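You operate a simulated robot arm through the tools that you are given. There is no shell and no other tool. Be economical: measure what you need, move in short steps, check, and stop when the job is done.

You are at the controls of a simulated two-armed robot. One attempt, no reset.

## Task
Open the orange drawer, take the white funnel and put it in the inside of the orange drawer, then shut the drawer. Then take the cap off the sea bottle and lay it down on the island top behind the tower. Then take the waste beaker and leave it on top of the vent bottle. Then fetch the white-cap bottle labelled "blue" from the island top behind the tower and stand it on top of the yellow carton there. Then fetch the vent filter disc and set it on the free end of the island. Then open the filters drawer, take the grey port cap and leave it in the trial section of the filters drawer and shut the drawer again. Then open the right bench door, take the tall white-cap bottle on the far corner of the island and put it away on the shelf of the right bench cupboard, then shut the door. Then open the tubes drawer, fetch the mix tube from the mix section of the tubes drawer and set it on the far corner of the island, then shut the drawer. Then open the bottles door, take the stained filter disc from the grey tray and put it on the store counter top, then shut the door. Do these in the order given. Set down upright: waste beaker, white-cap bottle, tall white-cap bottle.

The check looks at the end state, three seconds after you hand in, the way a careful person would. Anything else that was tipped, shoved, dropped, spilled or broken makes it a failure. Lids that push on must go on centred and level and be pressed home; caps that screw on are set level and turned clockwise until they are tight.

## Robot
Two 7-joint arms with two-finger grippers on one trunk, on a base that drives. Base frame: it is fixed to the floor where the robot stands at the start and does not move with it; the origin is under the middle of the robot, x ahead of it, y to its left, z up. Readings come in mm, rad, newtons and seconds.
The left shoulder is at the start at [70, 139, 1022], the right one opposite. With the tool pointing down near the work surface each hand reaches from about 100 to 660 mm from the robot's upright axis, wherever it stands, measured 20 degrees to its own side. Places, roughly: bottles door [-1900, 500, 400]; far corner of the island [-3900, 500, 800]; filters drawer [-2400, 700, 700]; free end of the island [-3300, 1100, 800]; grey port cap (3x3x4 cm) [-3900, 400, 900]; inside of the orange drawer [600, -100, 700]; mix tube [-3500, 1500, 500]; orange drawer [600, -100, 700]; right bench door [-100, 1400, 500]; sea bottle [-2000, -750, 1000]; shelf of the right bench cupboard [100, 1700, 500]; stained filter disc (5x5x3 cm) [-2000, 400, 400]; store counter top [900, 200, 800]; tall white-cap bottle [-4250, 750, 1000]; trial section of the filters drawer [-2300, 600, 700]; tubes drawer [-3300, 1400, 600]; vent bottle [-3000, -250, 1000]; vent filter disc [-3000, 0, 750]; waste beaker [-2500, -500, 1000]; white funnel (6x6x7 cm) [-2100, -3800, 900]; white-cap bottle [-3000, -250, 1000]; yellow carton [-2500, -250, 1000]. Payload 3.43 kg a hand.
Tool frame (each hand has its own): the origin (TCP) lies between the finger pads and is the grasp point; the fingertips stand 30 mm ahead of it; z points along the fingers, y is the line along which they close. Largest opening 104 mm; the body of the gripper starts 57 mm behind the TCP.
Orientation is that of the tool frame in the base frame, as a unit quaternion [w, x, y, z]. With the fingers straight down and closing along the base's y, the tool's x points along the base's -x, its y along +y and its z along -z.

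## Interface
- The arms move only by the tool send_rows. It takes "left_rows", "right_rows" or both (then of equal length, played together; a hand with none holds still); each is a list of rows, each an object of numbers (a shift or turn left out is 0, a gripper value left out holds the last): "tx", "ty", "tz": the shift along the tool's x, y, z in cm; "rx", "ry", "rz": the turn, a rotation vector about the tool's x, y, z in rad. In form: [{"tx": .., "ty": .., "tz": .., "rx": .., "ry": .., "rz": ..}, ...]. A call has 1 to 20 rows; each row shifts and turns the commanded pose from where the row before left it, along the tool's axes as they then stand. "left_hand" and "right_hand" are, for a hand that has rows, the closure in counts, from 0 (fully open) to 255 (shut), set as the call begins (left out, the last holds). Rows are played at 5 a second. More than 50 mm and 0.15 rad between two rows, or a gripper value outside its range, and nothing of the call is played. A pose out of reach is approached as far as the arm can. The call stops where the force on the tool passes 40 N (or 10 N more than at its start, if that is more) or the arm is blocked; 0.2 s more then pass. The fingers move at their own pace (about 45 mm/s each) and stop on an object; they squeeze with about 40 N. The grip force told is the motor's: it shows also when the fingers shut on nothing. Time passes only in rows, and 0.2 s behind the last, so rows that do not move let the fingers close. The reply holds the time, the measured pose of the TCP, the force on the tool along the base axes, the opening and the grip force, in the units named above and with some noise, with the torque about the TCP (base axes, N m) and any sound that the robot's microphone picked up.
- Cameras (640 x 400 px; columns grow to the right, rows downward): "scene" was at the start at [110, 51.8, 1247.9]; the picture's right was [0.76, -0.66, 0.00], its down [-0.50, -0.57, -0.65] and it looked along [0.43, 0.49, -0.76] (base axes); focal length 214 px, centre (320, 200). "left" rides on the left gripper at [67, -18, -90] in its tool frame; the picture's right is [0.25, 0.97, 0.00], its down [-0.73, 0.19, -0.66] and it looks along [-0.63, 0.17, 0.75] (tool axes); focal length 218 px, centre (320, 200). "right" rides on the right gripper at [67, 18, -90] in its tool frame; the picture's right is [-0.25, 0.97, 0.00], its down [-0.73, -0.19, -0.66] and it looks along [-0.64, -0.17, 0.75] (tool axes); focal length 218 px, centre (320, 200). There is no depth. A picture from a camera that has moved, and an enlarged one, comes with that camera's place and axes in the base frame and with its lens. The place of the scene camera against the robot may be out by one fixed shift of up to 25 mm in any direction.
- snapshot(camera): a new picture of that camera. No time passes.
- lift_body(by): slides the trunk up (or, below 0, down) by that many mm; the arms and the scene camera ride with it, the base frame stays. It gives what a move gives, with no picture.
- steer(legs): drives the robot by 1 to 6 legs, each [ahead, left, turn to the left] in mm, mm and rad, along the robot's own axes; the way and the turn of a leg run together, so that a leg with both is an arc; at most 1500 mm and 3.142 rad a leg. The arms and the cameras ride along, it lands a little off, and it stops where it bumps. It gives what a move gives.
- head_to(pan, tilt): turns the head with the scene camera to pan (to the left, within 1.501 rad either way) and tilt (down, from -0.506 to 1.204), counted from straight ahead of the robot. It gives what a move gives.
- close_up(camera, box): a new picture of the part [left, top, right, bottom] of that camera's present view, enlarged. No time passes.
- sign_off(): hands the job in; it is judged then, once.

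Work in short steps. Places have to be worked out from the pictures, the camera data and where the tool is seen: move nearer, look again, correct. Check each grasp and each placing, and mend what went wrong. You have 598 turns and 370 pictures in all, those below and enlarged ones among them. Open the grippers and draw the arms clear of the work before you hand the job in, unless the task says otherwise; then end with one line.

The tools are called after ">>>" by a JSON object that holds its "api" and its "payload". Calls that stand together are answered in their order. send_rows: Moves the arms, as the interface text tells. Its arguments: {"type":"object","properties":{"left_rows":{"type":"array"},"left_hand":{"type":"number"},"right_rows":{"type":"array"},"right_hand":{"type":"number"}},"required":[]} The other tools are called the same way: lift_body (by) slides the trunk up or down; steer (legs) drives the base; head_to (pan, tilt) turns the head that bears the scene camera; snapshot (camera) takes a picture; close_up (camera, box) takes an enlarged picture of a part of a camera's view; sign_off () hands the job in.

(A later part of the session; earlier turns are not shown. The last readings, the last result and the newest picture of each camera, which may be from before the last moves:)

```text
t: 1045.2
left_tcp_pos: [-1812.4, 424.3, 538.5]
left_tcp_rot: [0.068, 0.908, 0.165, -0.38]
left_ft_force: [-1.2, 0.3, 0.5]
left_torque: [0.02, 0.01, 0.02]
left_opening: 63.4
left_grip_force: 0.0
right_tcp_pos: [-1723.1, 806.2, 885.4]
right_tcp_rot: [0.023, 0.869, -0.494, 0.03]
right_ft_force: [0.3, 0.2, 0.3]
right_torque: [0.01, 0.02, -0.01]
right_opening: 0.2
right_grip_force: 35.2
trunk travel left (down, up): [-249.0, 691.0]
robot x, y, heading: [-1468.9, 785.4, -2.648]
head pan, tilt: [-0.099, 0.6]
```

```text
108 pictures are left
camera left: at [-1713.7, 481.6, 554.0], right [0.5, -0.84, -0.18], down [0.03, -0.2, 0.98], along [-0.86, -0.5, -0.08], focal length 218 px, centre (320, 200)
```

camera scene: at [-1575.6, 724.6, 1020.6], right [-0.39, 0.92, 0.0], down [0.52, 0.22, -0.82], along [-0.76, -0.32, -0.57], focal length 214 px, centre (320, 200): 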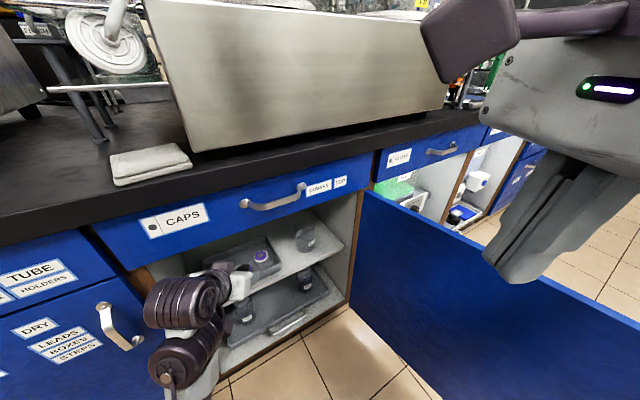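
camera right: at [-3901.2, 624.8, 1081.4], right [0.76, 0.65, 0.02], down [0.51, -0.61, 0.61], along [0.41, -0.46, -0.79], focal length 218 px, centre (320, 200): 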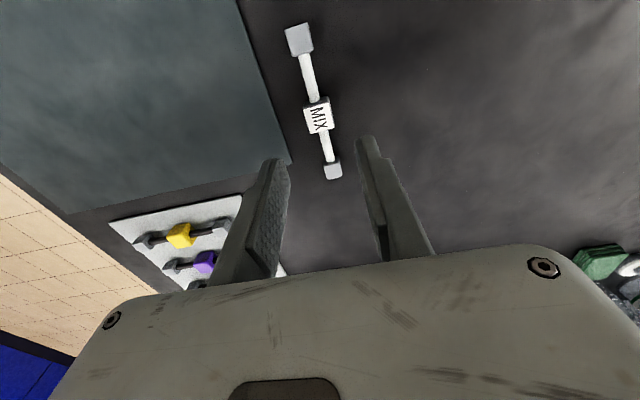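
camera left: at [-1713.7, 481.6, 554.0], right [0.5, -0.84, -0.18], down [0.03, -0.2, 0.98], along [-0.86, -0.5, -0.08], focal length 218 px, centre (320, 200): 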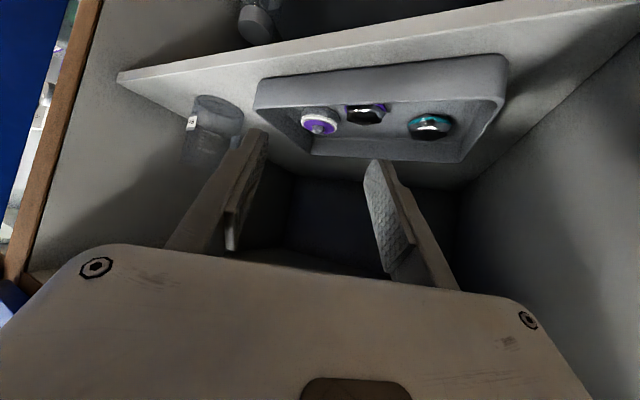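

The hand had brushed the drawer above while too high; now it's lower. Continue to the pre-position, then slide in diagonally.

>>> {"api": "steer", "payload": {"legs": [[40, 2, 0]]}}

>>> {"api": "lift_body", "payload": {"by": -24}}

>>> {"api": "steer", "payload": {"legs": [[25, -3, 0]]}}

>>> {"api": "lift_body", "payload": {"by": -24}}

>>> {"api": "snapshot", "payload": {"camera": "left"}}

```text
t: 1046.1
left_tcp_pos: [-1845.1, 403.5, 537.4]
left_tcp_rot: [0.066, 0.908, 0.165, -0.379]
left_ft_force: [0.0, 0.3, -1.0]
left_torque: [0.02, 0.04, 0.01]
left_opening: 63.0
left_grip_force: 0.1
right_tcp_pos: [-1759.0, 783.8, 886.2]
right_tcp_rot: [0.022, 0.868, -0.495, 0.03]
right_ft_force: [-0.2, 0.0, -0.8]
right_torque: [-0.01, -0.02, -0.01]
right_opening: 0.2
right_grip_force: 34.4
trunk travel left (down, up): [-249.0, 691.0]
robot x, y, heading: [-1498.1, 768.5, -2.652]
head pan, tilt: [-0.099, 0.6]
```

```text
t: 1046.8
left_tcp_pos: [-1844.3, 403.1, 513.9]
left_tcp_rot: [0.067, 0.908, 0.165, -0.38]
left_ft_force: [-0.2, -0.4, -0.4]
left_torque: [0.0, 0.03, -0.02]
left_opening: 63.3
left_grip_force: 0.1
right_tcp_pos: [-1758.4, 785.0, 862.3]
right_tcp_rot: [0.023, 0.869, -0.493, 0.03]
right_ft_force: [-0.5, -0.2, -0.6]
right_torque: [0.0, 0.0, 0.02]
right_opening: 0.0
right_grip_force: 34.8
trunk travel left (down, up): [-225.0, 715.0]
robot x, y, heading: [-1500.5, 762.3, -2.645]
head pan, tilt: [-0.099, 0.6]
```

```text
t: 1047.6
left_tcp_pos: [-1867.7, 395.1, 514.2]
left_tcp_rot: [0.067, 0.908, 0.165, -0.38]
left_ft_force: [0.0, 0.3, 0.5]
left_torque: [-0.03, 0.03, 0.02]
left_opening: 63.1
left_grip_force: 0.0
right_tcp_pos: [-1782.2, 775.4, 862.2]
right_tcp_rot: [0.022, 0.869, -0.494, 0.031]
right_ft_force: [0.2, 0.1, 0.2]
right_torque: [0.01, 0.02, 0.01]
right_opening: 0.1
right_grip_force: 35.1
trunk travel left (down, up): [-225.0, 715.0]
robot x, y, heading: [-1525.8, 759.7, -2.644]
head pan, tilt: [-0.099, 0.6]
```

```text
t: 1048.3
left_tcp_pos: [-1866.8, 394.6, 489.6]
left_tcp_rot: [0.067, 0.908, 0.165, -0.38]
left_ft_force: [-0.1, -0.1, 0.1]
left_torque: [0.0, 0.01, 0.01]
left_opening: 63.3
left_grip_force: 0.1
right_tcp_pos: [-1782.0, 775.4, 838.0]
right_tcp_rot: [0.024, 0.868, -0.494, 0.03]
right_ft_force: [0.6, 0.4, -1.2]
right_torque: [0.02, -0.01, 0.01]
right_opening: 0.2
right_grip_force: 34.6
trunk travel left (down, up): [-201.0, 739.0]
robot x, y, heading: [-1526.5, 761.4, -2.646]
head pan, tilt: [-0.099, 0.6]
```

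```text
107 pictures are left
camera left: at [-1770.3, 452.1, 505.9], right [0.5, -0.84, -0.18], down [0.03, -0.2, 0.98], along [-0.86, -0.5, -0.08], focal length 218 px, centre (320, 200)
```

left: 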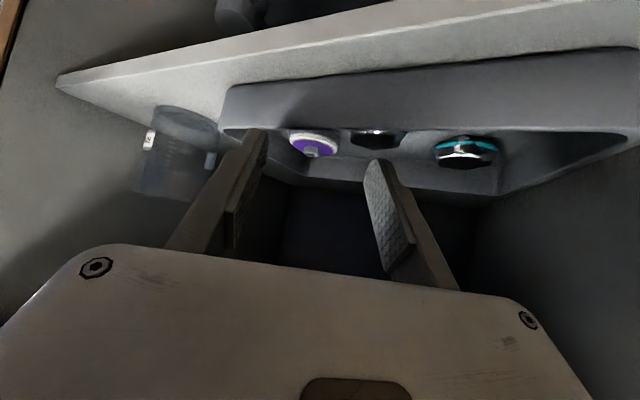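

Aligned, with clear room on both sides. Continue with alternating steps.

>>> {"api": "lift_body", "payload": {"by": -15}}

>>> {"api": "steer", "payload": {"legs": [[27, -2, 0]]}}

>>> {"api": "lift_body", "payload": {"by": -10}}

>>> {"api": "steer", "payload": {"legs": [[25, -3, 0]]}}

>>> {"api": "snapshot", "payload": {"camera": "left"}}

```text
t: 1049.0
left_tcp_pos: [-1868.4, 393.3, 475.6]
left_tcp_rot: [0.066, 0.908, 0.164, -0.38]
left_ft_force: [-0.4, -0.4, -0.1]
left_torque: [0.0, 0.0, -0.01]
left_opening: 62.8
left_grip_force: 0.1
right_tcp_pos: [-1780.8, 775.9, 823.4]
right_tcp_rot: [0.023, 0.868, -0.495, 0.03]
right_ft_force: [0.0, 0.2, 0.5]
right_torque: [0.02, -0.01, 0.01]
right_opening: 0.1
right_grip_force: 34.4
trunk travel left (down, up): [-186.0, 754.0]
robot x, y, heading: [-1523.3, 756.0, -2.645]
head pan, tilt: [-0.099, 0.6]
```

```text
t: 1049.8
left_tcp_pos: [-1891.1, 383.1, 474.7]
left_tcp_rot: [0.067, 0.908, 0.165, -0.38]
left_ft_force: [-0.5, -0.1, -0.4]
left_torque: [0.01, -0.02, -0.01]
left_opening: 63.2
left_grip_force: 0.0
right_tcp_pos: [-1806.6, 765.3, 824.4]
right_tcp_rot: [0.022, 0.869, -0.494, 0.03]
right_ft_force: [0.4, -0.6, 0.0]
right_torque: [-0.03, 0.0, -0.02]
right_opening: 0.0
right_grip_force: 35.1
trunk travel left (down, up): [-186.0, 754.0]
robot x, y, heading: [-1547.4, 743.3, -2.646]
head pan, tilt: [-0.099, 0.6]
```

```text
t: 1050.3
left_tcp_pos: [-1893.2, 384.1, 464.6]
left_tcp_rot: [0.067, 0.908, 0.165, -0.379]
left_ft_force: [1.3, 1.2, 2.1]
left_torque: [-0.11, 0.0, 0.06]
left_opening: 62.5
left_grip_force: 0.0
right_tcp_pos: [-1805.1, 764.2, 813.1]
right_tcp_rot: [0.023, 0.869, -0.494, 0.031]
right_ft_force: [-0.3, 0.4, 0.0]
right_torque: [-0.01, -0.04, 0.01]
right_opening: 0.0
right_grip_force: 34.9
trunk travel left (down, up): [-176.0, 764.0]
robot x, y, heading: [-1551.2, 744.5, -2.645]
head pan, tilt: [-0.099, 0.6]
```

```text
t: 1051.2
left_tcp_pos: [-1915.3, 374.2, 464.9]
left_tcp_rot: [0.065, 0.908, 0.164, -0.379]
left_ft_force: [0.8, -0.8, -0.9]
left_torque: [0.03, 0.02, 0.02]
left_opening: 63.1
left_grip_force: 0.0
right_tcp_pos: [-1829.2, 755.4, 811.9]
right_tcp_rot: [0.022, 0.869, -0.494, 0.03]
right_ft_force: [-0.3, -0.2, -0.7]
right_torque: [0.0, -0.01, -0.01]
right_opening: 0.0
right_grip_force: 35.0
trunk travel left (down, up): [-176.0, 764.0]
robot x, y, heading: [-1572.7, 735.7, -2.649]
head pan, tilt: [-0.099, 0.6]
```

```text
106 pictures are left
camera left: at [-1818.0, 431.8, 480.3], right [0.5, -0.84, -0.18], down [0.02, -0.2, 0.98], along [-0.86, -0.5, -0.08], focal length 218 px, centre (320, 200)
```

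left: 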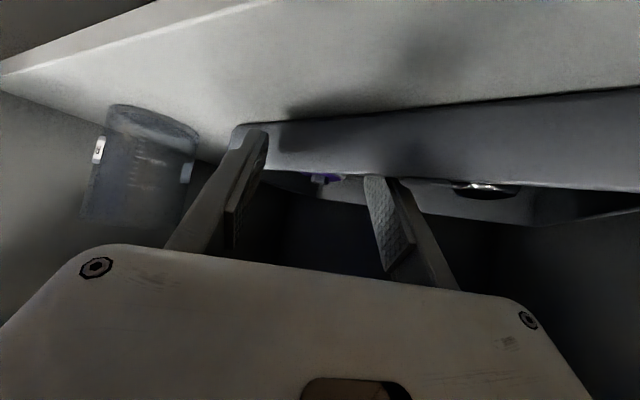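

By combining views, the disc centre is about (-1940,369) with its top near 442 — the tips are right above it. Lower a little at a time.

>>> {"api": "lift_body", "payload": {"by": -6}}

>>> {"api": "lift_body", "payload": {"by": -5}}

>>> {"api": "close_up", "payload": {"camera": "scene", "box": [180, 200, 340, 320]}}

```text
t: 1051.7
left_tcp_pos: [-1914.0, 375.2, 458.1]
left_tcp_rot: [0.067, 0.908, 0.165, -0.38]
left_ft_force: [2.3, 0.6, 5.5]
left_torque: [-0.22, 0.03, 0.12]
left_opening: 61.6
left_grip_force: 0.0
right_tcp_pos: [-1828.7, 755.7, 808.0]
right_tcp_rot: [0.023, 0.869, -0.493, 0.03]
right_ft_force: [0.4, 0.0, 1.0]
right_torque: [0.0, 0.05, 0.04]
right_opening: 0.0
right_grip_force: 35.1
trunk travel left (down, up): [-170.0, 770.0]
robot x, y, heading: [-1573.6, 734.1, -2.642]
head pan, tilt: [-0.099, 0.6]
```

```text
t: 1052.2
left_tcp_pos: [-1915.6, 373.5, 454.0]
left_tcp_rot: [0.067, 0.908, 0.164, -0.38]
left_ft_force: [1.2, -0.5, 8.9]
left_torque: [-0.32, -0.05, 0.05]
left_opening: 62.4
left_grip_force: 0.1
right_tcp_pos: [-1827.0, 755.8, 801.9]
right_tcp_rot: [0.023, 0.869, -0.494, 0.03]
right_ft_force: [-0.6, 0.4, -0.1]
right_torque: [-0.04, -0.01, 0.01]
right_opening: 0.0
right_grip_force: 34.9
trunk travel left (down, up): [-165.0, 775.0]
robot x, y, heading: [-1574.4, 732.1, -2.643]
head pan, tilt: [-0.099, 0.6]
```

```text
3.33 times, centred on (260, 260) of scene
camera zoom: at [-1688.0, 671.0, 918.8], right [-0.39, 0.92, 0.0], down [0.52, 0.22, -0.83], along [-0.76, -0.32, -0.56], focal length 715 px, centre (520, 0)
```

zoom: 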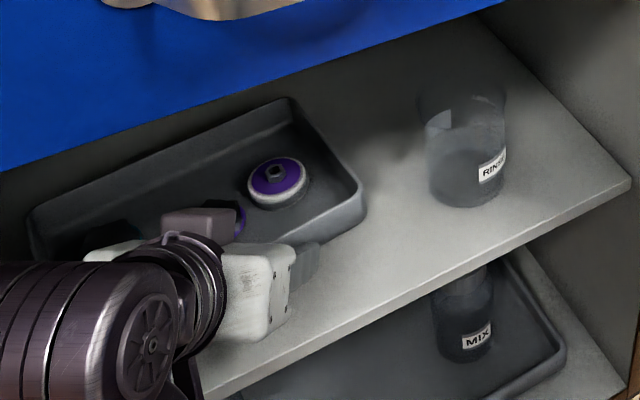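

The right finger is resting on the tray's near rim — the disc is farther in. Raise 30 mm and re-measure from here.

>>> {"api": "lift_body", "payload": {"by": 30}}

>>> {"api": "snapshot", "payload": {"camera": "left"}}

>>> {"api": "close_up", "payload": {"camera": "scene", "box": [180, 200, 340, 320]}}

```text
t: 1053.0
left_tcp_pos: [-1915.3, 374.2, 483.9]
left_tcp_rot: [0.066, 0.908, 0.165, -0.378]
left_ft_force: [-0.5, 0.4, 0.5]
left_torque: [-0.05, -0.01, -0.01]
left_opening: 63.1
left_grip_force: 0.1
right_tcp_pos: [-1829.1, 755.6, 832.1]
right_tcp_rot: [0.022, 0.869, -0.493, 0.03]
right_ft_force: [-0.4, 0.0, 0.0]
right_torque: [-0.01, 0.02, 0.0]
right_opening: 0.0
right_grip_force: 34.9
trunk travel left (down, up): [-195.0, 745.0]
robot x, y, heading: [-1573.6, 739.9, -2.641]
head pan, tilt: [-0.099, 0.6]
```

```text
104 pictures are left
camera left: at [-1818.0, 431.8, 499.3], right [0.5, -0.84, -0.18], down [0.02, -0.2, 0.98], along [-0.86, -0.5, -0.08], focal length 218 px, centre (320, 200)
```

left: 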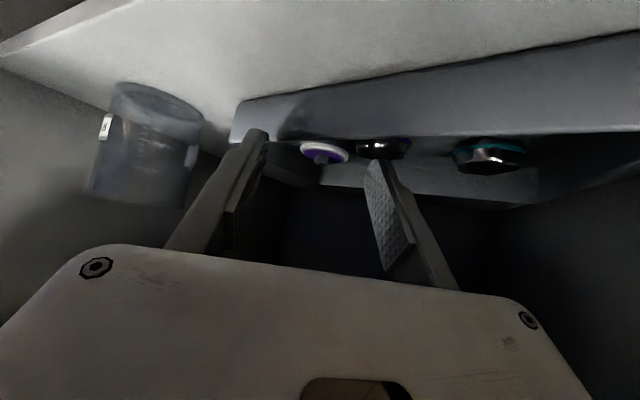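

```text
3.33 times, centred on (260, 260) of scene
camera zoom: at [-1688.8, 670.5, 948.7], right [-0.39, 0.92, 0.0], down [0.52, 0.22, -0.82], along [-0.76, -0.32, -0.57], focal length 715 px, centre (520, 0)
```

zoom: 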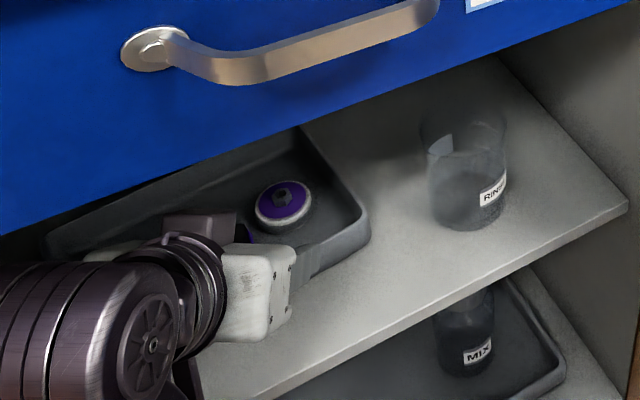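

The tray was nudged back ~25 mm; I'll set it right afterwards. The hand must be flatter to reach that deep: reduce its pitch by 0.2 rad and advance above the rim.

>>> {"api": "send_rows", "payload": {"left_rows": [{"ry": -0.1}, {"ry": -0.1}]}}

>>> {"api": "lift_body", "payload": {"by": -12}}

>>> {"api": "steer", "payload": {"legs": [[35, 0, 0]]}}

>>> {"api": "snapshot", "payload": {"camera": "left"}}

>>> {"api": "close_up", "payload": {"camera": "scene", "box": [180, 200, 340, 320]}}

```text
t: 1053.6
left_tcp_pos: [-1917.0, 374.0, 481.7]
left_tcp_rot: [0.082, 0.866, 0.157, -0.469]
left_ft_force: [-0.4, 0.1, -0.4]
left_torque: [0.02, 0.0, 0.0]
left_opening: 63.0
left_grip_force: 0.1
right_tcp_pos: [-1829.4, 755.2, 833.3]
right_tcp_rot: [0.022, 0.869, -0.493, 0.03]
right_ft_force: [-0.1, -0.1, -0.2]
right_torque: [0.01, 0.01, -0.02]
right_opening: 0.0
right_grip_force: 35.1
trunk travel left (down, up): [-195.0, 745.0]
robot x, y, heading: [-1571.5, 737.5, -2.644]
head pan, tilt: [-0.099, 0.6]
```

```text
t: 1054.2
left_tcp_pos: [-1918.0, 372.8, 471.4]
left_tcp_rot: [0.082, 0.865, 0.157, -0.469]
left_ft_force: [-0.9, -0.8, -0.3]
left_torque: [0.0, 0.03, -0.04]
left_opening: 63.2
left_grip_force: 0.2
right_tcp_pos: [-1827.5, 755.9, 819.9]
right_tcp_rot: [0.023, 0.869, -0.494, 0.03]
right_ft_force: [0.8, -0.3, -0.8]
right_torque: [-0.02, 0.0, -0.03]
right_opening: 0.1
right_grip_force: 34.6
trunk travel left (down, up): [-183.0, 757.0]
robot x, y, heading: [-1572.6, 736.4, -2.646]
head pan, tilt: [-0.099, 0.6]
```

```text
t: 1055.1
left_tcp_pos: [-1948.4, 356.2, 470.8]
left_tcp_rot: [0.082, 0.866, 0.158, -0.466]
left_ft_force: [0.2, 0.3, -0.1]
left_torque: [-0.01, -0.02, 0.02]
left_opening: 63.4
left_grip_force: 0.0
right_tcp_pos: [-1860.0, 738.8, 818.9]
right_tcp_rot: [0.023, 0.869, -0.494, 0.03]
right_ft_force: [-0.7, -0.2, 0.5]
right_torque: [0.01, -0.02, -0.01]
right_opening: 0.0
right_grip_force: 34.2
trunk travel left (down, up): [-183.0, 757.0]
robot x, y, heading: [-1602.5, 721.1, -2.64]
head pan, tilt: [-0.099, 0.6]
```

```text
102 pictures are left
camera left: at [-1850.3, 414.6, 463.7], right [0.47, -0.86, -0.22], down [0.21, -0.13, 0.97], along [-0.86, -0.5, 0.12], focal length 218 px, centre (320, 200)
```

left: 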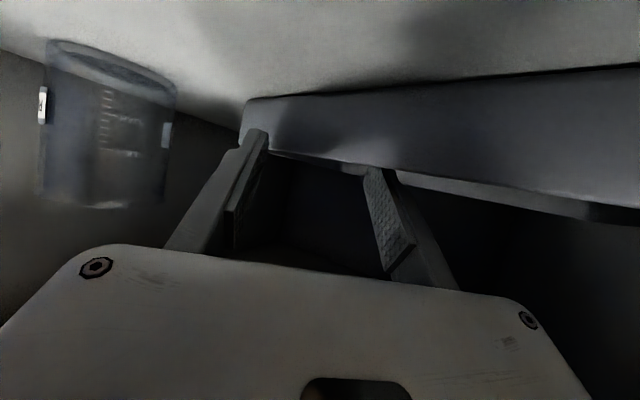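

```text
3.33 times, centred on (260, 260) of scene
camera zoom: at [-1719.9, 653.6, 936.6], right [-0.39, 0.92, 0.0], down [0.52, 0.22, -0.82], along [-0.76, -0.32, -0.57], focal length 715 px, centre (520, 0)
```

zoom: 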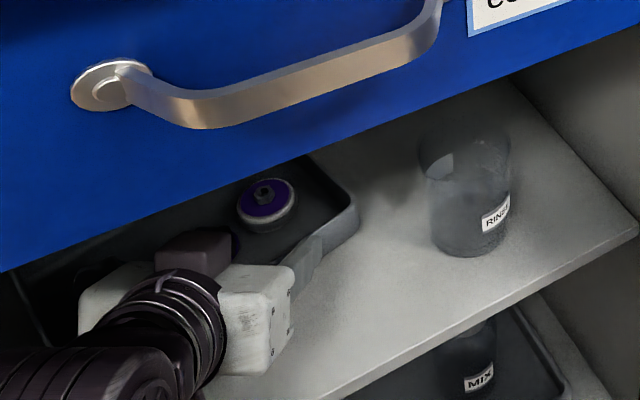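

The scene view shows the disc ~58 mm ahead of the tips and ~22 mm left of the hand's axis. Move there just above the rim, in two steps.

>>> {"api": "lift_body", "payload": {"by": -4}}

>>> {"api": "steer", "payload": {"legs": [[32, 8, 0]]}}

>>> {"api": "steer", "payload": {"legs": [[28, 7, 0]]}}

>>> {"api": "close_up", "payload": {"camera": "scene", "box": [180, 200, 340, 320]}}

```text
t: 1055.6
left_tcp_pos: [-1948.4, 356.0, 467.1]
left_tcp_rot: [0.083, 0.865, 0.156, -0.47]
left_ft_force: [0.2, -0.2, 5.3]
left_torque: [-0.31, 0.07, 0.01]
left_opening: 62.5
left_grip_force: 0.1
right_tcp_pos: [-1858.5, 739.2, 816.4]
right_tcp_rot: [0.023, 0.869, -0.494, 0.03]
right_ft_force: [0.2, 0.1, -1.3]
right_torque: [0.01, -0.02, 0.01]
right_opening: 0.1
right_grip_force: 35.1
trunk travel left (down, up): [-179.0, 761.0]
robot x, y, heading: [-1602.9, 721.8, -2.647]
head pan, tilt: [-0.099, 0.6]
```

```text
t: 1056.4
left_tcp_pos: [-1972.2, 334.3, 465.9]
left_tcp_rot: [0.083, 0.866, 0.157, -0.468]
left_ft_force: [-0.1, 0.2, 7.0]
left_torque: [-0.34, 0.03, -0.02]
left_opening: 62.1
left_grip_force: 0.0
right_tcp_pos: [-1884.4, 716.7, 816.3]
right_tcp_rot: [0.023, 0.869, -0.494, 0.03]
right_ft_force: [0.1, -0.9, 0.5]
right_torque: [-0.01, -0.01, -0.01]
right_opening: 0.1
right_grip_force: 34.1
trunk travel left (down, up): [-179.0, 761.0]
robot x, y, heading: [-1629.7, 698.2, -2.647]
head pan, tilt: [-0.099, 0.6]
```

```text
t: 1057.3
left_tcp_pos: [-1995.8, 316.1, 466.5]
left_tcp_rot: [0.083, 0.865, 0.157, -0.469]
left_ft_force: [0.2, 0.6, 6.7]
left_torque: [-0.26, 0.0, -0.02]
left_opening: 62.5
left_grip_force: 0.0
right_tcp_pos: [-1906.5, 695.7, 816.1]
right_tcp_rot: [0.023, 0.869, -0.494, 0.03]
right_ft_force: [0.5, 0.8, -0.4]
right_torque: [-0.04, -0.01, 0.03]
right_opening: 0.0
right_grip_force: 34.3
trunk travel left (down, up): [-179.0, 761.0]
robot x, y, heading: [-1648.2, 677.5, -2.646]
head pan, tilt: [-0.099, 0.6]
```

```text
3.33 times, centred on (260, 260) of scene
camera zoom: at [-1765.8, 612.0, 932.8], right [-0.39, 0.92, 0.0], down [0.52, 0.22, -0.83], along [-0.76, -0.32, -0.56], focal length 715 px, centre (520, 0)
```

zoom: 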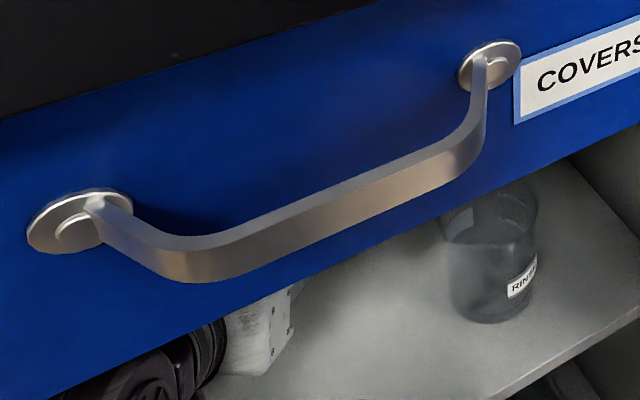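

The drawer now hides the hand from the head camera. Raise 8 mm to unload, and use the right hand's camera as a second eye.

>>> {"api": "lift_body", "payload": {"by": 8}}

>>> {"api": "snapshot", "payload": {"camera": "right"}}

>>> {"api": "snapshot", "payload": {"camera": "left"}}

```text
t: 1057.8
left_tcp_pos: [-1995.0, 313.8, 474.6]
left_tcp_rot: [0.083, 0.866, 0.158, -0.468]
left_ft_force: [0.2, 0.4, 0.5]
left_torque: [0.0, 0.0, -0.03]
left_opening: 63.5
left_grip_force: 0.0
right_tcp_pos: [-1905.4, 698.0, 824.3]
right_tcp_rot: [0.022, 0.869, -0.494, 0.031]
right_ft_force: [0.7, 0.6, 0.4]
right_torque: [0.02, -0.02, 0.01]
right_opening: 0.0
right_grip_force: 34.9
trunk travel left (down, up): [-187.0, 753.0]
robot x, y, heading: [-1647.5, 674.5, -2.647]
head pan, tilt: [-0.099, 0.6]
```

```text
99 pictures are left
camera right: at [-1890.1, 637.9, 919.0], right [-0.96, -0.28, -0.01], down [-0.23, 0.77, 0.6], along [-0.16, 0.58, -0.8], focal length 218 px, centre (320, 200)
```

right: 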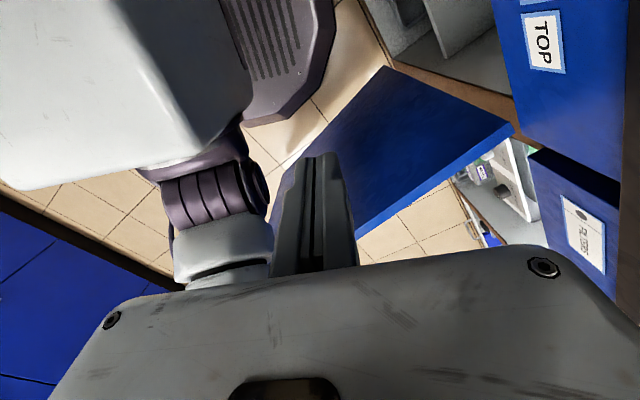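

```text
98 pictures are left
camera left: at [-1896.9, 372.5, 467.9], right [0.47, -0.86, -0.22], down [0.21, -0.13, 0.97], along [-0.86, -0.5, 0.12], focal length 218 px, centre (320, 200)
```

left: 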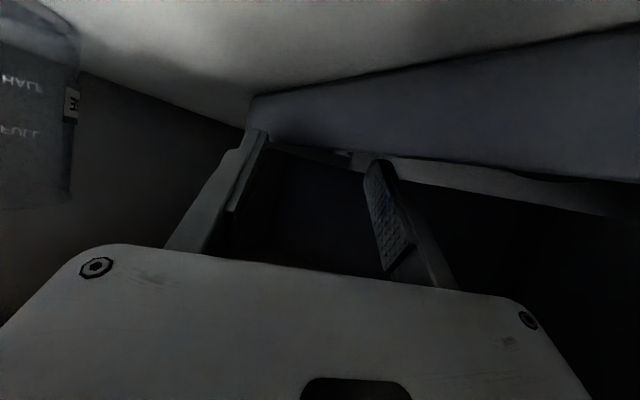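

I can't see the contact well, so I'll back out along the tool axis and check the tray's state.

>>> {"api": "lift_body", "payload": {"by": 14}}

>>> {"api": "steer", "payload": {"legs": [[-100, 0, 0]]}}

>>> {"api": "steer", "payload": {"legs": [[-100, 0, 0]]}}

>>> {"api": "close_up", "payload": {"camera": "scene", "box": [200, 160, 400, 310]}}

```text
t: 1058.5
left_tcp_pos: [-1994.3, 314.2, 488.6]
left_tcp_rot: [0.083, 0.865, 0.156, -0.469]
left_ft_force: [0.4, -0.5, 0.0]
left_torque: [0.04, 0.02, 0.02]
left_opening: 63.2
left_grip_force: 0.0
right_tcp_pos: [-1906.4, 696.2, 837.8]
right_tcp_rot: [0.022, 0.868, -0.494, 0.03]
right_ft_force: [-0.7, -0.5, -1.2]
right_torque: [0.01, 0.0, -0.03]
right_opening: 0.2
right_grip_force: 34.1
trunk travel left (down, up): [-201.0, 739.0]
robot x, y, heading: [-1650.8, 673.8, -2.646]
head pan, tilt: [-0.099, 0.6]
```

```text
t: 1059.6
left_tcp_pos: [-1906.8, 362.8, 489.2]
left_tcp_rot: [0.083, 0.865, 0.156, -0.469]
left_ft_force: [0.0, -0.6, 0.1]
left_torque: [0.0, 0.03, 0.03]
left_opening: 63.2
left_grip_force: 0.0
right_tcp_pos: [-1816.5, 745.5, 838.2]
right_tcp_rot: [0.022, 0.869, -0.494, 0.029]
right_ft_force: [-0.7, 0.2, -0.7]
right_torque: [-0.03, 0.01, -0.01]
right_opening: 0.4
right_grip_force: 34.7
trunk travel left (down, up): [-201.0, 739.0]
robot x, y, heading: [-1560.0, 725.2, -2.645]
head pan, tilt: [-0.099, 0.6]
```

```text
t: 1060.8
left_tcp_pos: [-1816.7, 411.3, 488.0]
left_tcp_rot: [0.084, 0.866, 0.158, -0.468]
left_ft_force: [0.2, -0.6, 0.1]
left_torque: [0.0, 0.0, 0.01]
left_opening: 63.3
left_grip_force: 0.0
right_tcp_pos: [-1728.7, 792.8, 837.1]
right_tcp_rot: [0.023, 0.869, -0.494, 0.03]
right_ft_force: [1.8, -0.4, -0.4]
right_torque: [-0.02, 0.01, 0.0]
right_opening: 0.0
right_grip_force: 34.8
trunk travel left (down, up): [-201.0, 739.0]
robot x, y, heading: [-1472.0, 771.5, -2.644]
head pan, tilt: [-0.099, 0.6]
```

```text
2.67 times, centred on (300, 235) of scene
camera zoom: at [-1587.8, 708.2, 954.8], right [-0.39, 0.92, 0.0], down [0.52, 0.22, -0.83], along [-0.76, -0.32, -0.56], focal length 572 px, centre (373, 107)
```

zoom: 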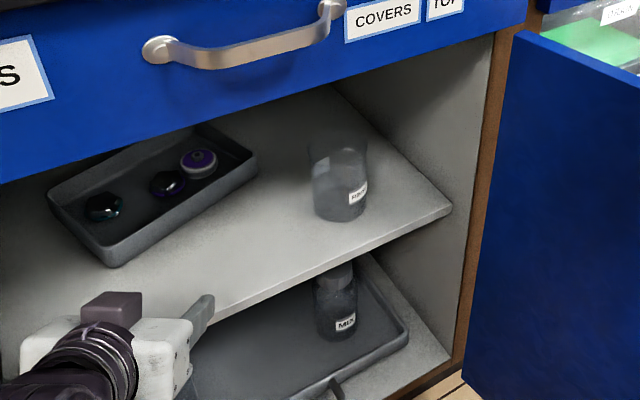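

The tray got pushed back ~12 cm and turned slightly. I'll hook its near wall from inside with the fingertips and draw it back out first. Realign for that.

>>> {"api": "steer", "payload": {"legs": [[0, 0, 0.194], [95, -91, 0]]}}

>>> {"api": "close_up", "payload": {"camera": "scene", "box": [160, 160, 400, 340]}}

>>> {"api": "snapshot", "payload": {"camera": "left"}}

```text
t: 1062.3
left_tcp_pos: [-1755.4, 351.9, 491.2]
left_tcp_rot: [0.126, 0.843, 0.251, -0.459]
left_ft_force: [4.5, 7.1, 5.6]
left_torque: [-0.53, -0.05, 0.64]
left_opening: 63.1
left_grip_force: 0.1
right_tcp_pos: [-1748.8, 744.5, 838.6]
right_tcp_rot: [0.02, 0.914, -0.405, 0.033]
right_ft_force: [-0.3, -0.7, 0.6]
right_torque: [-0.05, 0.02, 0.03]
right_opening: 0.0
right_grip_force: 34.9
trunk travel left (down, up): [-201.0, 739.0]
robot x, y, heading: [-1491.9, 772.0, -2.447]
head pan, tilt: [-0.099, 0.6]
stopped in leg 2: the force on the tool passed its limit at 124 N (the readings are from after the stop); the commanded pose is now the measured one
```

```text
2.22 times, centred on (280, 250) of scene
camera zoom: at [-1595.4, 687.0, 955.0], right [-0.56, 0.83, 0.0], down [0.47, 0.32, -0.83], along [-0.68, -0.46, -0.56], focal length 477 px, centre (409, 89)
```

zoom: 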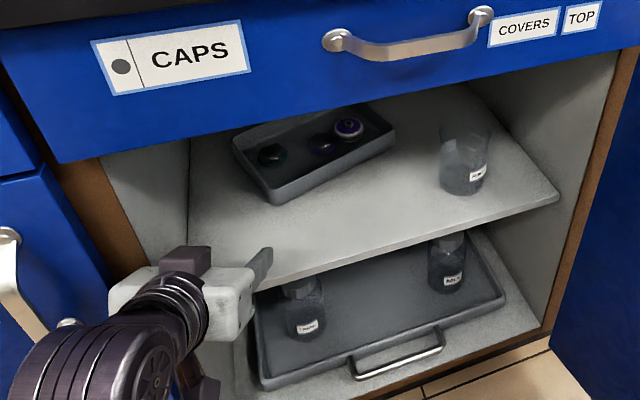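

```text
95 pictures are left
camera left: at [-1671.1, 429.4, 484.1], right [0.64, -0.74, -0.23], down [0.24, -0.09, 0.97], along [-0.73, -0.67, 0.12], focal length 218 px, centre (320, 200)
```

left: 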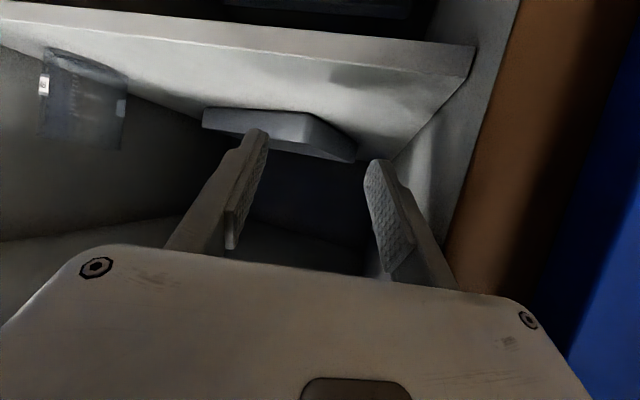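

The hand touched the left frame; shift right first. Then, with closed fingers, reach over the tray's near wall toward its right part.

>>> {"api": "steer", "payload": {"legs": [[-30, 0, 0], [0, -125, 0]]}}

>>> {"api": "send_rows", "payload": {"left_rows": [{}, {}], "left_hand": 255}}

>>> {"api": "lift_body", "payload": {"by": -12}}

>>> {"api": "steer", "payload": {"legs": [[175, 0, 0]]}}

>>> {"api": "snapshot", "payload": {"camera": "left"}}

>>> {"api": "close_up", "payload": {"camera": "scene", "box": [160, 160, 400, 340]}}

```text
t: 1064.0
left_tcp_pos: [-1814.0, 467.4, 488.3]
left_tcp_rot: [0.127, 0.843, 0.253, -0.458]
left_ft_force: [-0.2, 0.2, 0.8]
left_torque: [-0.02, -0.01, -0.03]
left_opening: 62.8
left_grip_force: 0.0
right_tcp_pos: [-1808.2, 860.7, 837.8]
right_tcp_rot: [0.019, 0.914, -0.404, 0.033]
right_ft_force: [0.7, 0.1, 0.1]
right_torque: [0.01, -0.05, 0.01]
right_opening: 0.4
right_grip_force: 34.6
trunk travel left (down, up): [-201.0, 739.0]
robot x, y, heading: [-1548.5, 890.2, -2.439]
head pan, tilt: [-0.099, 0.6]
```

```text
t: 1064.7
left_tcp_pos: [-1815.0, 467.5, 490.6]
left_tcp_rot: [0.126, 0.843, 0.253, -0.457]
left_ft_force: [-0.3, 0.1, -0.1]
left_torque: [-0.02, -0.02, -0.02]
left_opening: 10.8
left_grip_force: 0.5
right_tcp_pos: [-1808.6, 859.7, 839.2]
right_tcp_rot: [0.019, 0.914, -0.404, 0.032]
right_ft_force: [-1.1, 0.0, -0.4]
right_torque: [0.0, 0.02, -0.01]
right_opening: 0.0
right_grip_force: 34.7
trunk travel left (down, up): [-201.0, 739.0]
robot x, y, heading: [-1552.4, 892.8, -2.442]
head pan, tilt: [-0.099, 0.6]
```

```text
t: 1065.2
left_tcp_pos: [-1814.4, 469.3, 477.2]
left_tcp_rot: [0.127, 0.843, 0.253, -0.458]
left_ft_force: [0.2, 0.1, 0.3]
left_torque: [0.03, 0.01, -0.03]
left_opening: 0.2
left_grip_force: 34.5
right_tcp_pos: [-1809.7, 861.5, 826.0]
right_tcp_rot: [0.019, 0.914, -0.404, 0.033]
right_ft_force: [0.8, -1.9, 0.9]
right_torque: [0.0, 0.0, 0.0]
right_opening: 0.2
right_grip_force: 34.6
trunk travel left (down, up): [-189.0, 751.0]
robot x, y, heading: [-1558.0, 890.7, -2.446]
head pan, tilt: [-0.099, 0.6]
```

```text
t: 1066.7
left_tcp_pos: [-1947.6, 354.9, 477.8]
left_tcp_rot: [0.127, 0.843, 0.254, -0.457]
left_ft_force: [0.3, 0.2, 1.0]
left_torque: [-0.02, -0.01, 0.0]
left_opening: 0.0
left_grip_force: 34.5
right_tcp_pos: [-1942.3, 748.5, 825.5]
right_tcp_rot: [0.019, 0.914, -0.404, 0.033]
right_ft_force: [0.2, -0.1, -0.2]
right_torque: [0.0, 0.01, -0.04]
right_opening: 0.0
right_grip_force: 34.5
trunk travel left (down, up): [-189.0, 751.0]
robot x, y, heading: [-1685.4, 777.5, -2.44]
head pan, tilt: [-0.099, 0.6]
```

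```text
94 pictures are left
camera left: at [-1863.9, 433.1, 471.0], right [0.64, -0.73, -0.23], down [0.24, -0.09, 0.97], along [-0.73, -0.67, 0.11], focal length 218 px, centre (320, 200)
```

left: 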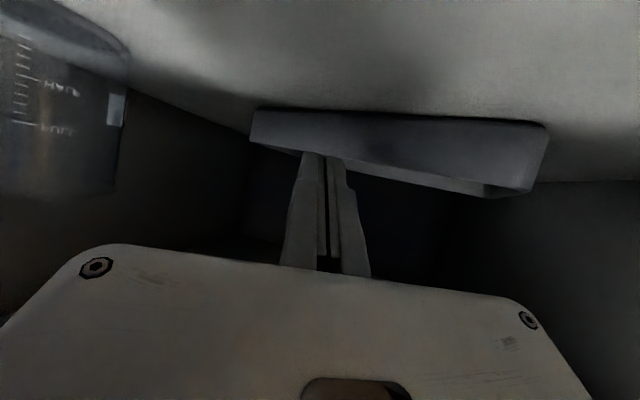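

```text
2.22 times, centred on (280, 250) of scene
camera zoom: at [-1789.2, 690.5, 942.6], right [-0.56, 0.83, 0.0], down [0.47, 0.32, -0.82], along [-0.68, -0.47, -0.57], focal length 477 px, centre (409, 89)
```

zoom: 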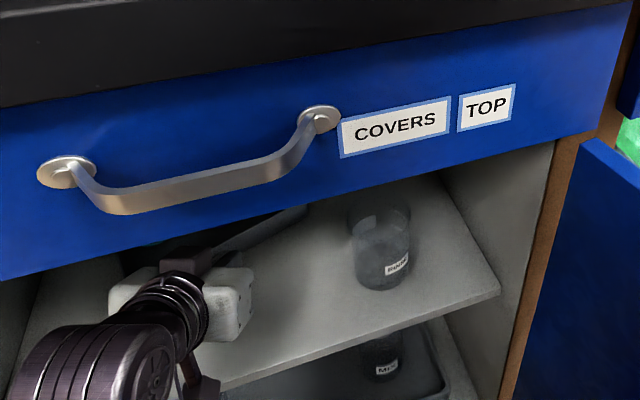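

The tray's near wall is ~50 mm ahead of the tips, which clear its rim by ~13 mm. Advance 67 mm, then dip inside.

>>> {"api": "steer", "payload": {"legs": [[67, 0, 0]]}}

>>> {"api": "lift_body", "payload": {"by": -15}}

>>> {"api": "lift_body", "payload": {"by": -12}}

>>> {"api": "snapshot", "payload": {"camera": "left"}}

```text
t: 1067.7
left_tcp_pos: [-1997.5, 311.3, 476.7]
left_tcp_rot: [0.126, 0.842, 0.254, -0.458]
left_ft_force: [0.3, -0.3, 0.7]
left_torque: [0.0, -0.03, -0.01]
left_opening: 0.0
left_grip_force: 34.8
right_tcp_pos: [-1993.0, 703.9, 825.5]
right_tcp_rot: [0.018, 0.914, -0.404, 0.032]
right_ft_force: [-0.7, -0.4, 0.5]
right_torque: [-0.02, 0.01, 0.01]
right_opening: 0.2
right_grip_force: 35.1
trunk travel left (down, up): [-189.0, 751.0]
robot x, y, heading: [-1737.8, 736.8, -2.438]
head pan, tilt: [-0.099, 0.6]
```

```text
t: 1068.3
left_tcp_pos: [-1995.2, 308.3, 465.6]
left_tcp_rot: [0.124, 0.839, 0.255, -0.465]
left_ft_force: [-4.8, -5.1, 18.0]
left_torque: [0.1, 0.22, 0.09]
left_opening: 0.0
left_grip_force: 35.4
right_tcp_pos: [-1985.0, 699.7, 815.3]
right_tcp_rot: [0.02, 0.914, -0.404, 0.026]
right_ft_force: [-0.4, -0.1, -0.3]
right_torque: [0.01, 0.02, 0.0]
right_opening: 0.2
right_grip_force: 34.3
trunk travel left (down, up): [-174.0, 766.0]
robot x, y, heading: [-1738.2, 733.6, -2.44]
head pan, tilt: [-0.099, 0.6]
```

```text
t: 1068.8
left_tcp_pos: [-1994.6, 308.4, 465.8]
left_tcp_rot: [0.124, 0.835, 0.254, -0.472]
left_ft_force: [-2.6, -1.9, 4.9]
left_torque: [-0.01, 0.06, 0.06]
left_opening: 0.3
left_grip_force: 34.4
right_tcp_pos: [-1980.8, 698.6, 812.1]
right_tcp_rot: [0.019, 0.914, -0.404, 0.023]
right_ft_force: [-0.2, -0.7, 0.2]
right_torque: [0.0, -0.05, 0.02]
right_opening: 0.0
right_grip_force: 34.6
trunk travel left (down, up): [-171.0, 769.0]
robot x, y, heading: [-1733.9, 732.1, -2.445]
head pan, tilt: [-0.099, 0.6]
stopped: the force on the tool passed its limit at 48 N (the readings are from after the stop); the commanded pose is now the measured one
```

```text
92 pictures are left
camera left: at [-1910.8, 385.9, 456.9], right [0.63, -0.73, -0.25], down [0.27, -0.09, 0.96], along [-0.73, -0.67, 0.14], focal length 218 px, centre (320, 200)
```

left: 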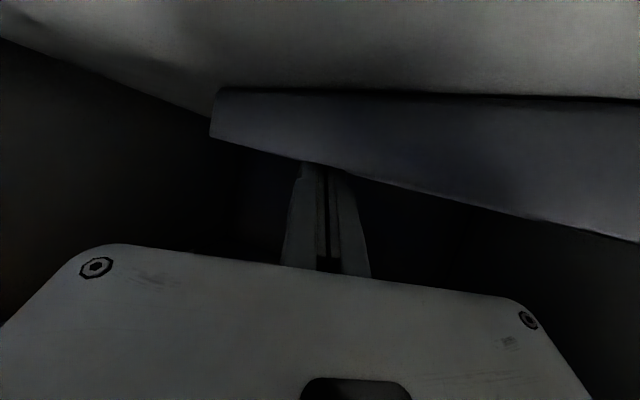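

The tips are now inside, touching the tray floor behind the near wall. Ease up 4 mm and pull the tray back 60 mm.

>>> {"api": "lift_body", "payload": {"by": 6}}

>>> {"api": "steer", "payload": {"legs": [[-70, 4, 0]]}}

>>> {"api": "close_up", "payload": {"camera": "scene", "box": [120, 160, 400, 360]}}

```text
t: 1069.3
left_tcp_pos: [-1995.3, 308.3, 469.1]
left_tcp_rot: [0.125, 0.836, 0.254, -0.47]
left_ft_force: [-0.4, 0.9, 0.4]
left_torque: [0.01, 0.02, -0.01]
left_opening: 0.0
left_grip_force: 34.7
right_tcp_pos: [-1984.0, 699.7, 815.3]
right_tcp_rot: [0.019, 0.914, -0.404, 0.027]
right_ft_force: [0.1, 1.1, -0.8]
right_torque: [0.0, -0.04, -0.01]
right_opening: 0.0
right_grip_force: 34.8
trunk travel left (down, up): [-177.0, 763.0]
robot x, y, heading: [-1736.3, 737.2, -2.443]
head pan, tilt: [-0.099, 0.6]
```

```text
t: 1070.3
left_tcp_pos: [-1944.0, 353.2, 470.1]
left_tcp_rot: [0.128, 0.838, 0.252, -0.467]
left_ft_force: [-0.4, -0.8, -0.1]
left_torque: [-0.02, -0.04, 0.0]
left_opening: 0.0
left_grip_force: 34.9
right_tcp_pos: [-1936.6, 747.1, 812.7]
right_tcp_rot: [0.019, 0.914, -0.403, 0.031]
right_ft_force: [0.5, 0.0, 0.1]
right_torque: [0.0, 0.02, 0.0]
right_opening: 0.0
right_grip_force: 34.9
trunk travel left (down, up): [-177.0, 763.0]
robot x, y, heading: [-1684.4, 778.3, -2.444]
head pan, tilt: [-0.099, 0.6]
```

```text
2.00 times, centred on (260, 260) of scene
camera zoom: at [-1783.9, 688.9, 930.0], right [-0.56, 0.83, 0.0], down [0.47, 0.32, -0.83], along [-0.68, -0.47, -0.56], focal length 429 px, centre (440, 80)
```

zoom: 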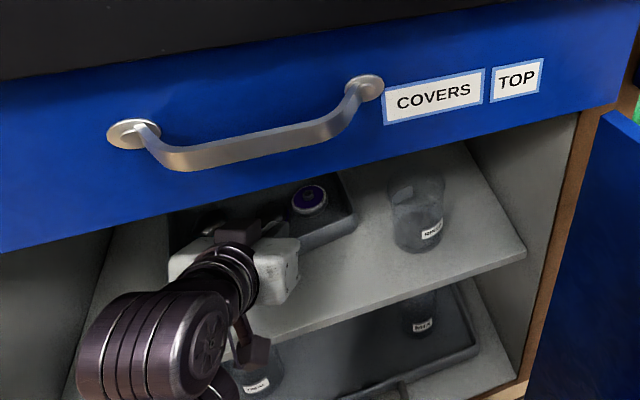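

The tray follows. Pull another 68 mm to bring it back to its original spot.

>>> {"api": "steer", "payload": {"legs": [[-68, 0, 0]]}}

>>> {"api": "lift_body", "payload": {"by": 40}}

>>> {"api": "steer", "payload": {"legs": [[-80, 0, 0]]}}

>>> {"api": "close_up", "payload": {"camera": "scene", "box": [160, 160, 400, 340]}}

```text
t: 1071.3
left_tcp_pos: [-1891.5, 396.1, 470.3]
left_tcp_rot: [0.128, 0.838, 0.251, -0.467]
left_ft_force: [0.4, 0.5, -0.4]
left_torque: [0.0, 0.02, -0.02]
left_opening: 0.0
left_grip_force: 35.0
right_tcp_pos: [-1884.1, 789.3, 814.1]
right_tcp_rot: [0.02, 0.914, -0.404, 0.032]
right_ft_force: [0.2, -0.5, -0.6]
right_torque: [0.0, 0.02, -0.04]
right_opening: 0.1
right_grip_force: 34.6
trunk travel left (down, up): [-177.0, 763.0]
robot x, y, heading: [-1629.0, 822.1, -2.44]
head pan, tilt: [-0.099, 0.6]
```

```text
t: 1072.2
left_tcp_pos: [-1892.6, 397.0, 509.6]
left_tcp_rot: [0.128, 0.839, 0.251, -0.466]
left_ft_force: [0.3, -0.5, 0.1]
left_torque: [-0.02, -0.02, 0.02]
left_opening: 0.0
left_grip_force: 34.7
right_tcp_pos: [-1885.0, 788.3, 852.8]
right_tcp_rot: [0.019, 0.914, -0.404, 0.033]
right_ft_force: [0.0, 0.4, -0.7]
right_torque: [-0.01, -0.01, -0.04]
right_opening: 0.0
right_grip_force: 35.2
trunk travel left (down, up): [-217.0, 723.0]
robot x, y, heading: [-1632.4, 821.2, -2.445]
head pan, tilt: [-0.099, 0.6]
```

```text
t: 1073.2
left_tcp_pos: [-1831.4, 448.7, 510.1]
left_tcp_rot: [0.127, 0.839, 0.251, -0.466]
left_ft_force: [0.3, 0.3, 0.5]
left_torque: [0.01, 0.02, -0.01]
left_opening: 0.1
left_grip_force: 35.4
right_tcp_pos: [-1822.3, 841.7, 853.5]
right_tcp_rot: [0.019, 0.914, -0.404, 0.031]
right_ft_force: [0.4, 0.4, 0.1]
right_torque: [-0.03, -0.05, -0.03]
right_opening: 0.0
right_grip_force: 34.5
trunk travel left (down, up): [-217.0, 723.0]
robot x, y, heading: [-1567.7, 874.6, -2.447]
head pan, tilt: [-0.099, 0.6]
```

```text
2.22 times, centred on (280, 250) of scene
camera zoom: at [-1670.2, 784.6, 970.1], right [-0.56, 0.83, 0.0], down [0.47, 0.32, -0.83], along [-0.68, -0.46, -0.56], focal length 477 px, centre (409, 89)
```

zoom: 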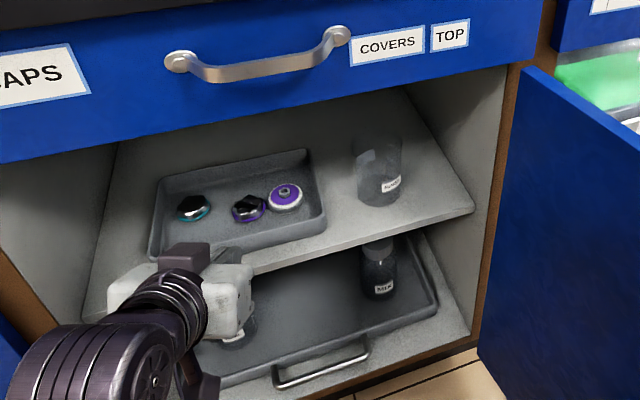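

The tray is back in place and aligned. The disc now touches a cap, so I'll grip it by its central hub. Approach with a narrow opening and refine with the hand camera.

>>> {"api": "send_rows", "payload": {"left_rows": [{}, {}], "left_hand": 165}}

>>> {"api": "steer", "payload": {"legs": [[45, -38, 0]]}}

>>> {"api": "lift_body", "payload": {"by": 25}}

>>> {"api": "snapshot", "payload": {"camera": "left"}}

>>> {"api": "close_up", "payload": {"camera": "scene", "box": [180, 180, 340, 300]}}

```text
t: 1073.8
left_tcp_pos: [-1831.7, 448.6, 510.0]
left_tcp_rot: [0.128, 0.839, 0.251, -0.466]
left_ft_force: [0.1, 0.2, -0.5]
left_torque: [0.01, -0.01, 0.01]
left_opening: 36.7
left_grip_force: 0.0
right_tcp_pos: [-1822.8, 841.2, 853.8]
right_tcp_rot: [0.019, 0.914, -0.405, 0.032]
right_ft_force: [0.7, 0.3, -0.2]
right_torque: [0.0, 0.01, 0.01]
right_opening: 0.1
right_grip_force: 34.9
trunk travel left (down, up): [-217.0, 723.0]
robot x, y, heading: [-1569.4, 877.0, -2.447]
head pan, tilt: [-0.099, 0.6]
```

```text
t: 1074.8
left_tcp_pos: [-1888.1, 449.0, 509.7]
left_tcp_rot: [0.128, 0.839, 0.252, -0.465]
left_ft_force: [-0.3, 0.6, 0.7]
left_torque: [0.02, 0.0, -0.03]
left_opening: 36.7
left_grip_force: 0.1
right_tcp_pos: [-1882.2, 841.3, 852.8]
right_tcp_rot: [0.019, 0.914, -0.403, 0.032]
right_ft_force: [0.0, -0.1, -0.9]
right_torque: [0.0, 0.03, -0.02]
right_opening: 0.0
right_grip_force: 35.2
trunk travel left (down, up): [-217.0, 723.0]
robot x, y, heading: [-1624.3, 872.8, -2.442]
head pan, tilt: [-0.099, 0.6]
```

```text
t: 1075.5
left_tcp_pos: [-1889.2, 447.8, 533.3]
left_tcp_rot: [0.128, 0.838, 0.251, -0.466]
left_ft_force: [0.5, 0.7, 0.6]
left_torque: [0.02, -0.03, -0.01]
left_opening: 36.8
left_grip_force: 0.1
right_tcp_pos: [-1881.2, 842.2, 876.8]
right_tcp_rot: [0.018, 0.914, -0.403, 0.032]
right_ft_force: [-0.8, 0.6, -0.3]
right_torque: [0.0, -0.01, -0.01]
right_opening: 0.0
right_grip_force: 34.5
trunk travel left (down, up): [-242.0, 698.0]
robot x, y, heading: [-1625.1, 875.7, -2.441]
head pan, tilt: [-0.099, 0.6]
```

```text
89 pictures are left
camera left: at [-1805.5, 526.2, 526.7], right [0.64, -0.74, -0.23], down [0.25, -0.09, 0.96], along [-0.73, -0.67, 0.13], focal length 218 px, centre (320, 200)
```

left: 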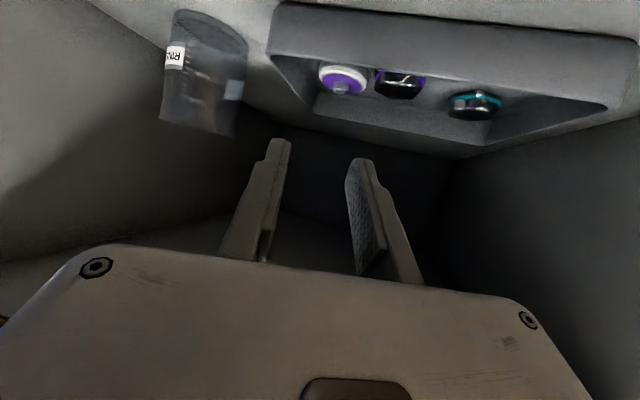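

```text
3.33 times, centred on (260, 240) of scene
camera zoom: at [-1729.1, 784.2, 995.0], right [-0.56, 0.83, 0.0], down [0.47, 0.32, -0.82], along [-0.68, -0.47, -0.57], focal length 715 px, centre (520, 67)
```

zoom: 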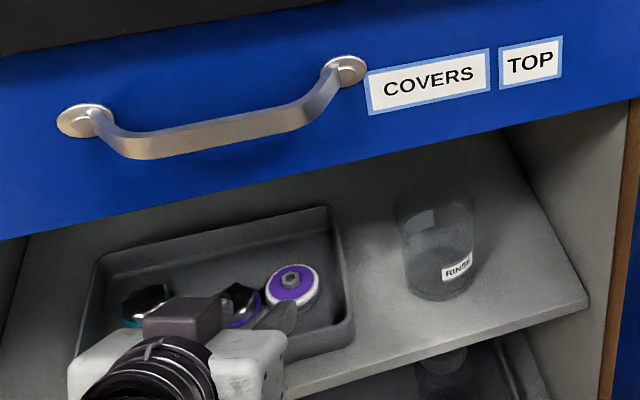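

Three estimates now agree: disc at (-1972,376), top ≈ 437. Lower to 488 and approach, then check laterally.

>>> {"api": "send_rows", "payload": {"left_rows": [{}, {}], "left_hand": 176}}

>>> {"api": "steer", "payload": {"legs": [[50, 3, 0]]}}

>>> {"api": "lift_body", "payload": {"by": -30}}

>>> {"api": "snapshot", "payload": {"camera": "left"}}

>>> {"api": "close_up", "payload": {"camera": "scene", "box": [180, 180, 340, 300]}}

```text
t: 1076.1
left_tcp_pos: [-1889.0, 448.0, 535.6]
left_tcp_rot: [0.127, 0.839, 0.251, -0.466]
left_ft_force: [-0.1, 0.5, 0.1]
left_torque: [0.01, 0.0, -0.02]
left_opening: 32.2
left_grip_force: 0.1
right_tcp_pos: [-1880.4, 840.4, 878.4]
right_tcp_rot: [0.019, 0.914, -0.403, 0.032]
right_ft_force: [0.0, -0.1, 0.5]
right_torque: [-0.02, 0.03, -0.03]
right_opening: 0.1
right_grip_force: 35.0
trunk travel left (down, up): [-242.0, 698.0]
robot x, y, heading: [-1628.5, 874.0, -2.447]
head pan, tilt: [-0.099, 0.6]
```

```text
t: 1077.0
left_tcp_pos: [-1924.6, 413.7, 534.3]
left_tcp_rot: [0.129, 0.838, 0.253, -0.466]
left_ft_force: [-0.8, -1.1, -0.7]
left_torque: [-0.01, 0.0, 0.05]
left_opening: 32.1
left_grip_force: 0.2
right_tcp_pos: [-1918.3, 806.4, 876.6]
right_tcp_rot: [0.019, 0.914, -0.403, 0.032]
right_ft_force: [0.3, -0.8, 0.5]
right_torque: [-0.01, -0.02, 0.01]
right_opening: 0.0
right_grip_force: 34.4
trunk travel left (down, up): [-242.0, 698.0]
robot x, y, heading: [-1661.8, 836.5, -2.444]
head pan, tilt: [-0.099, 0.6]
```

```text
t: 1077.8
left_tcp_pos: [-1924.7, 414.2, 503.5]
left_tcp_rot: [0.129, 0.838, 0.252, -0.467]
left_ft_force: [0.1, -0.8, -0.1]
left_torque: [0.02, 0.0, 0.03]
left_opening: 32.2
left_grip_force: 0.0
right_tcp_pos: [-1917.2, 806.2, 848.7]
right_tcp_rot: [0.019, 0.914, -0.404, 0.031]
right_ft_force: [-0.4, -1.1, -0.1]
right_torque: [0.04, 0.02, 0.03]
right_opening: 0.0
right_grip_force: 34.6
trunk travel left (down, up): [-212.0, 728.0]
robot x, y, heading: [-1663.9, 838.9, -2.443]
head pan, tilt: [-0.099, 0.6]
```

```text
87 pictures are left
camera left: at [-1841.0, 491.7, 496.8], right [0.64, -0.74, -0.23], down [0.25, -0.08, 0.96], along [-0.73, -0.67, 0.13], focal length 218 px, centre (320, 200)
```

left: 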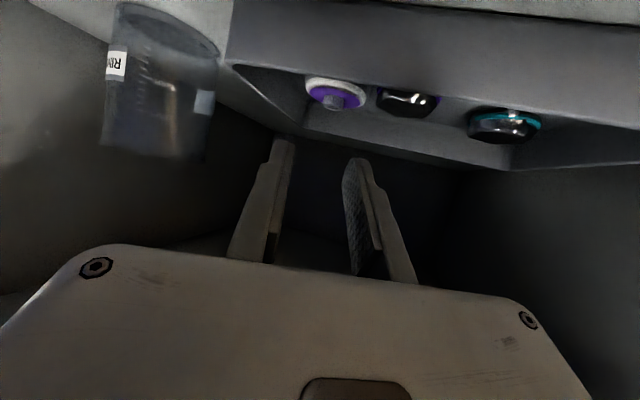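

```text
3.33 times, centred on (260, 240) of scene
camera zoom: at [-1764.8, 749.9, 965.0], right [-0.56, 0.83, 0.0], down [0.47, 0.32, -0.83], along [-0.68, -0.47, -0.56], focal length 715 px, centre (520, 67)
```

zoom: 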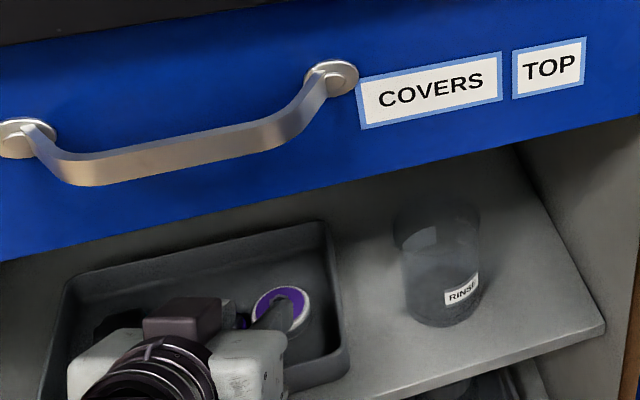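

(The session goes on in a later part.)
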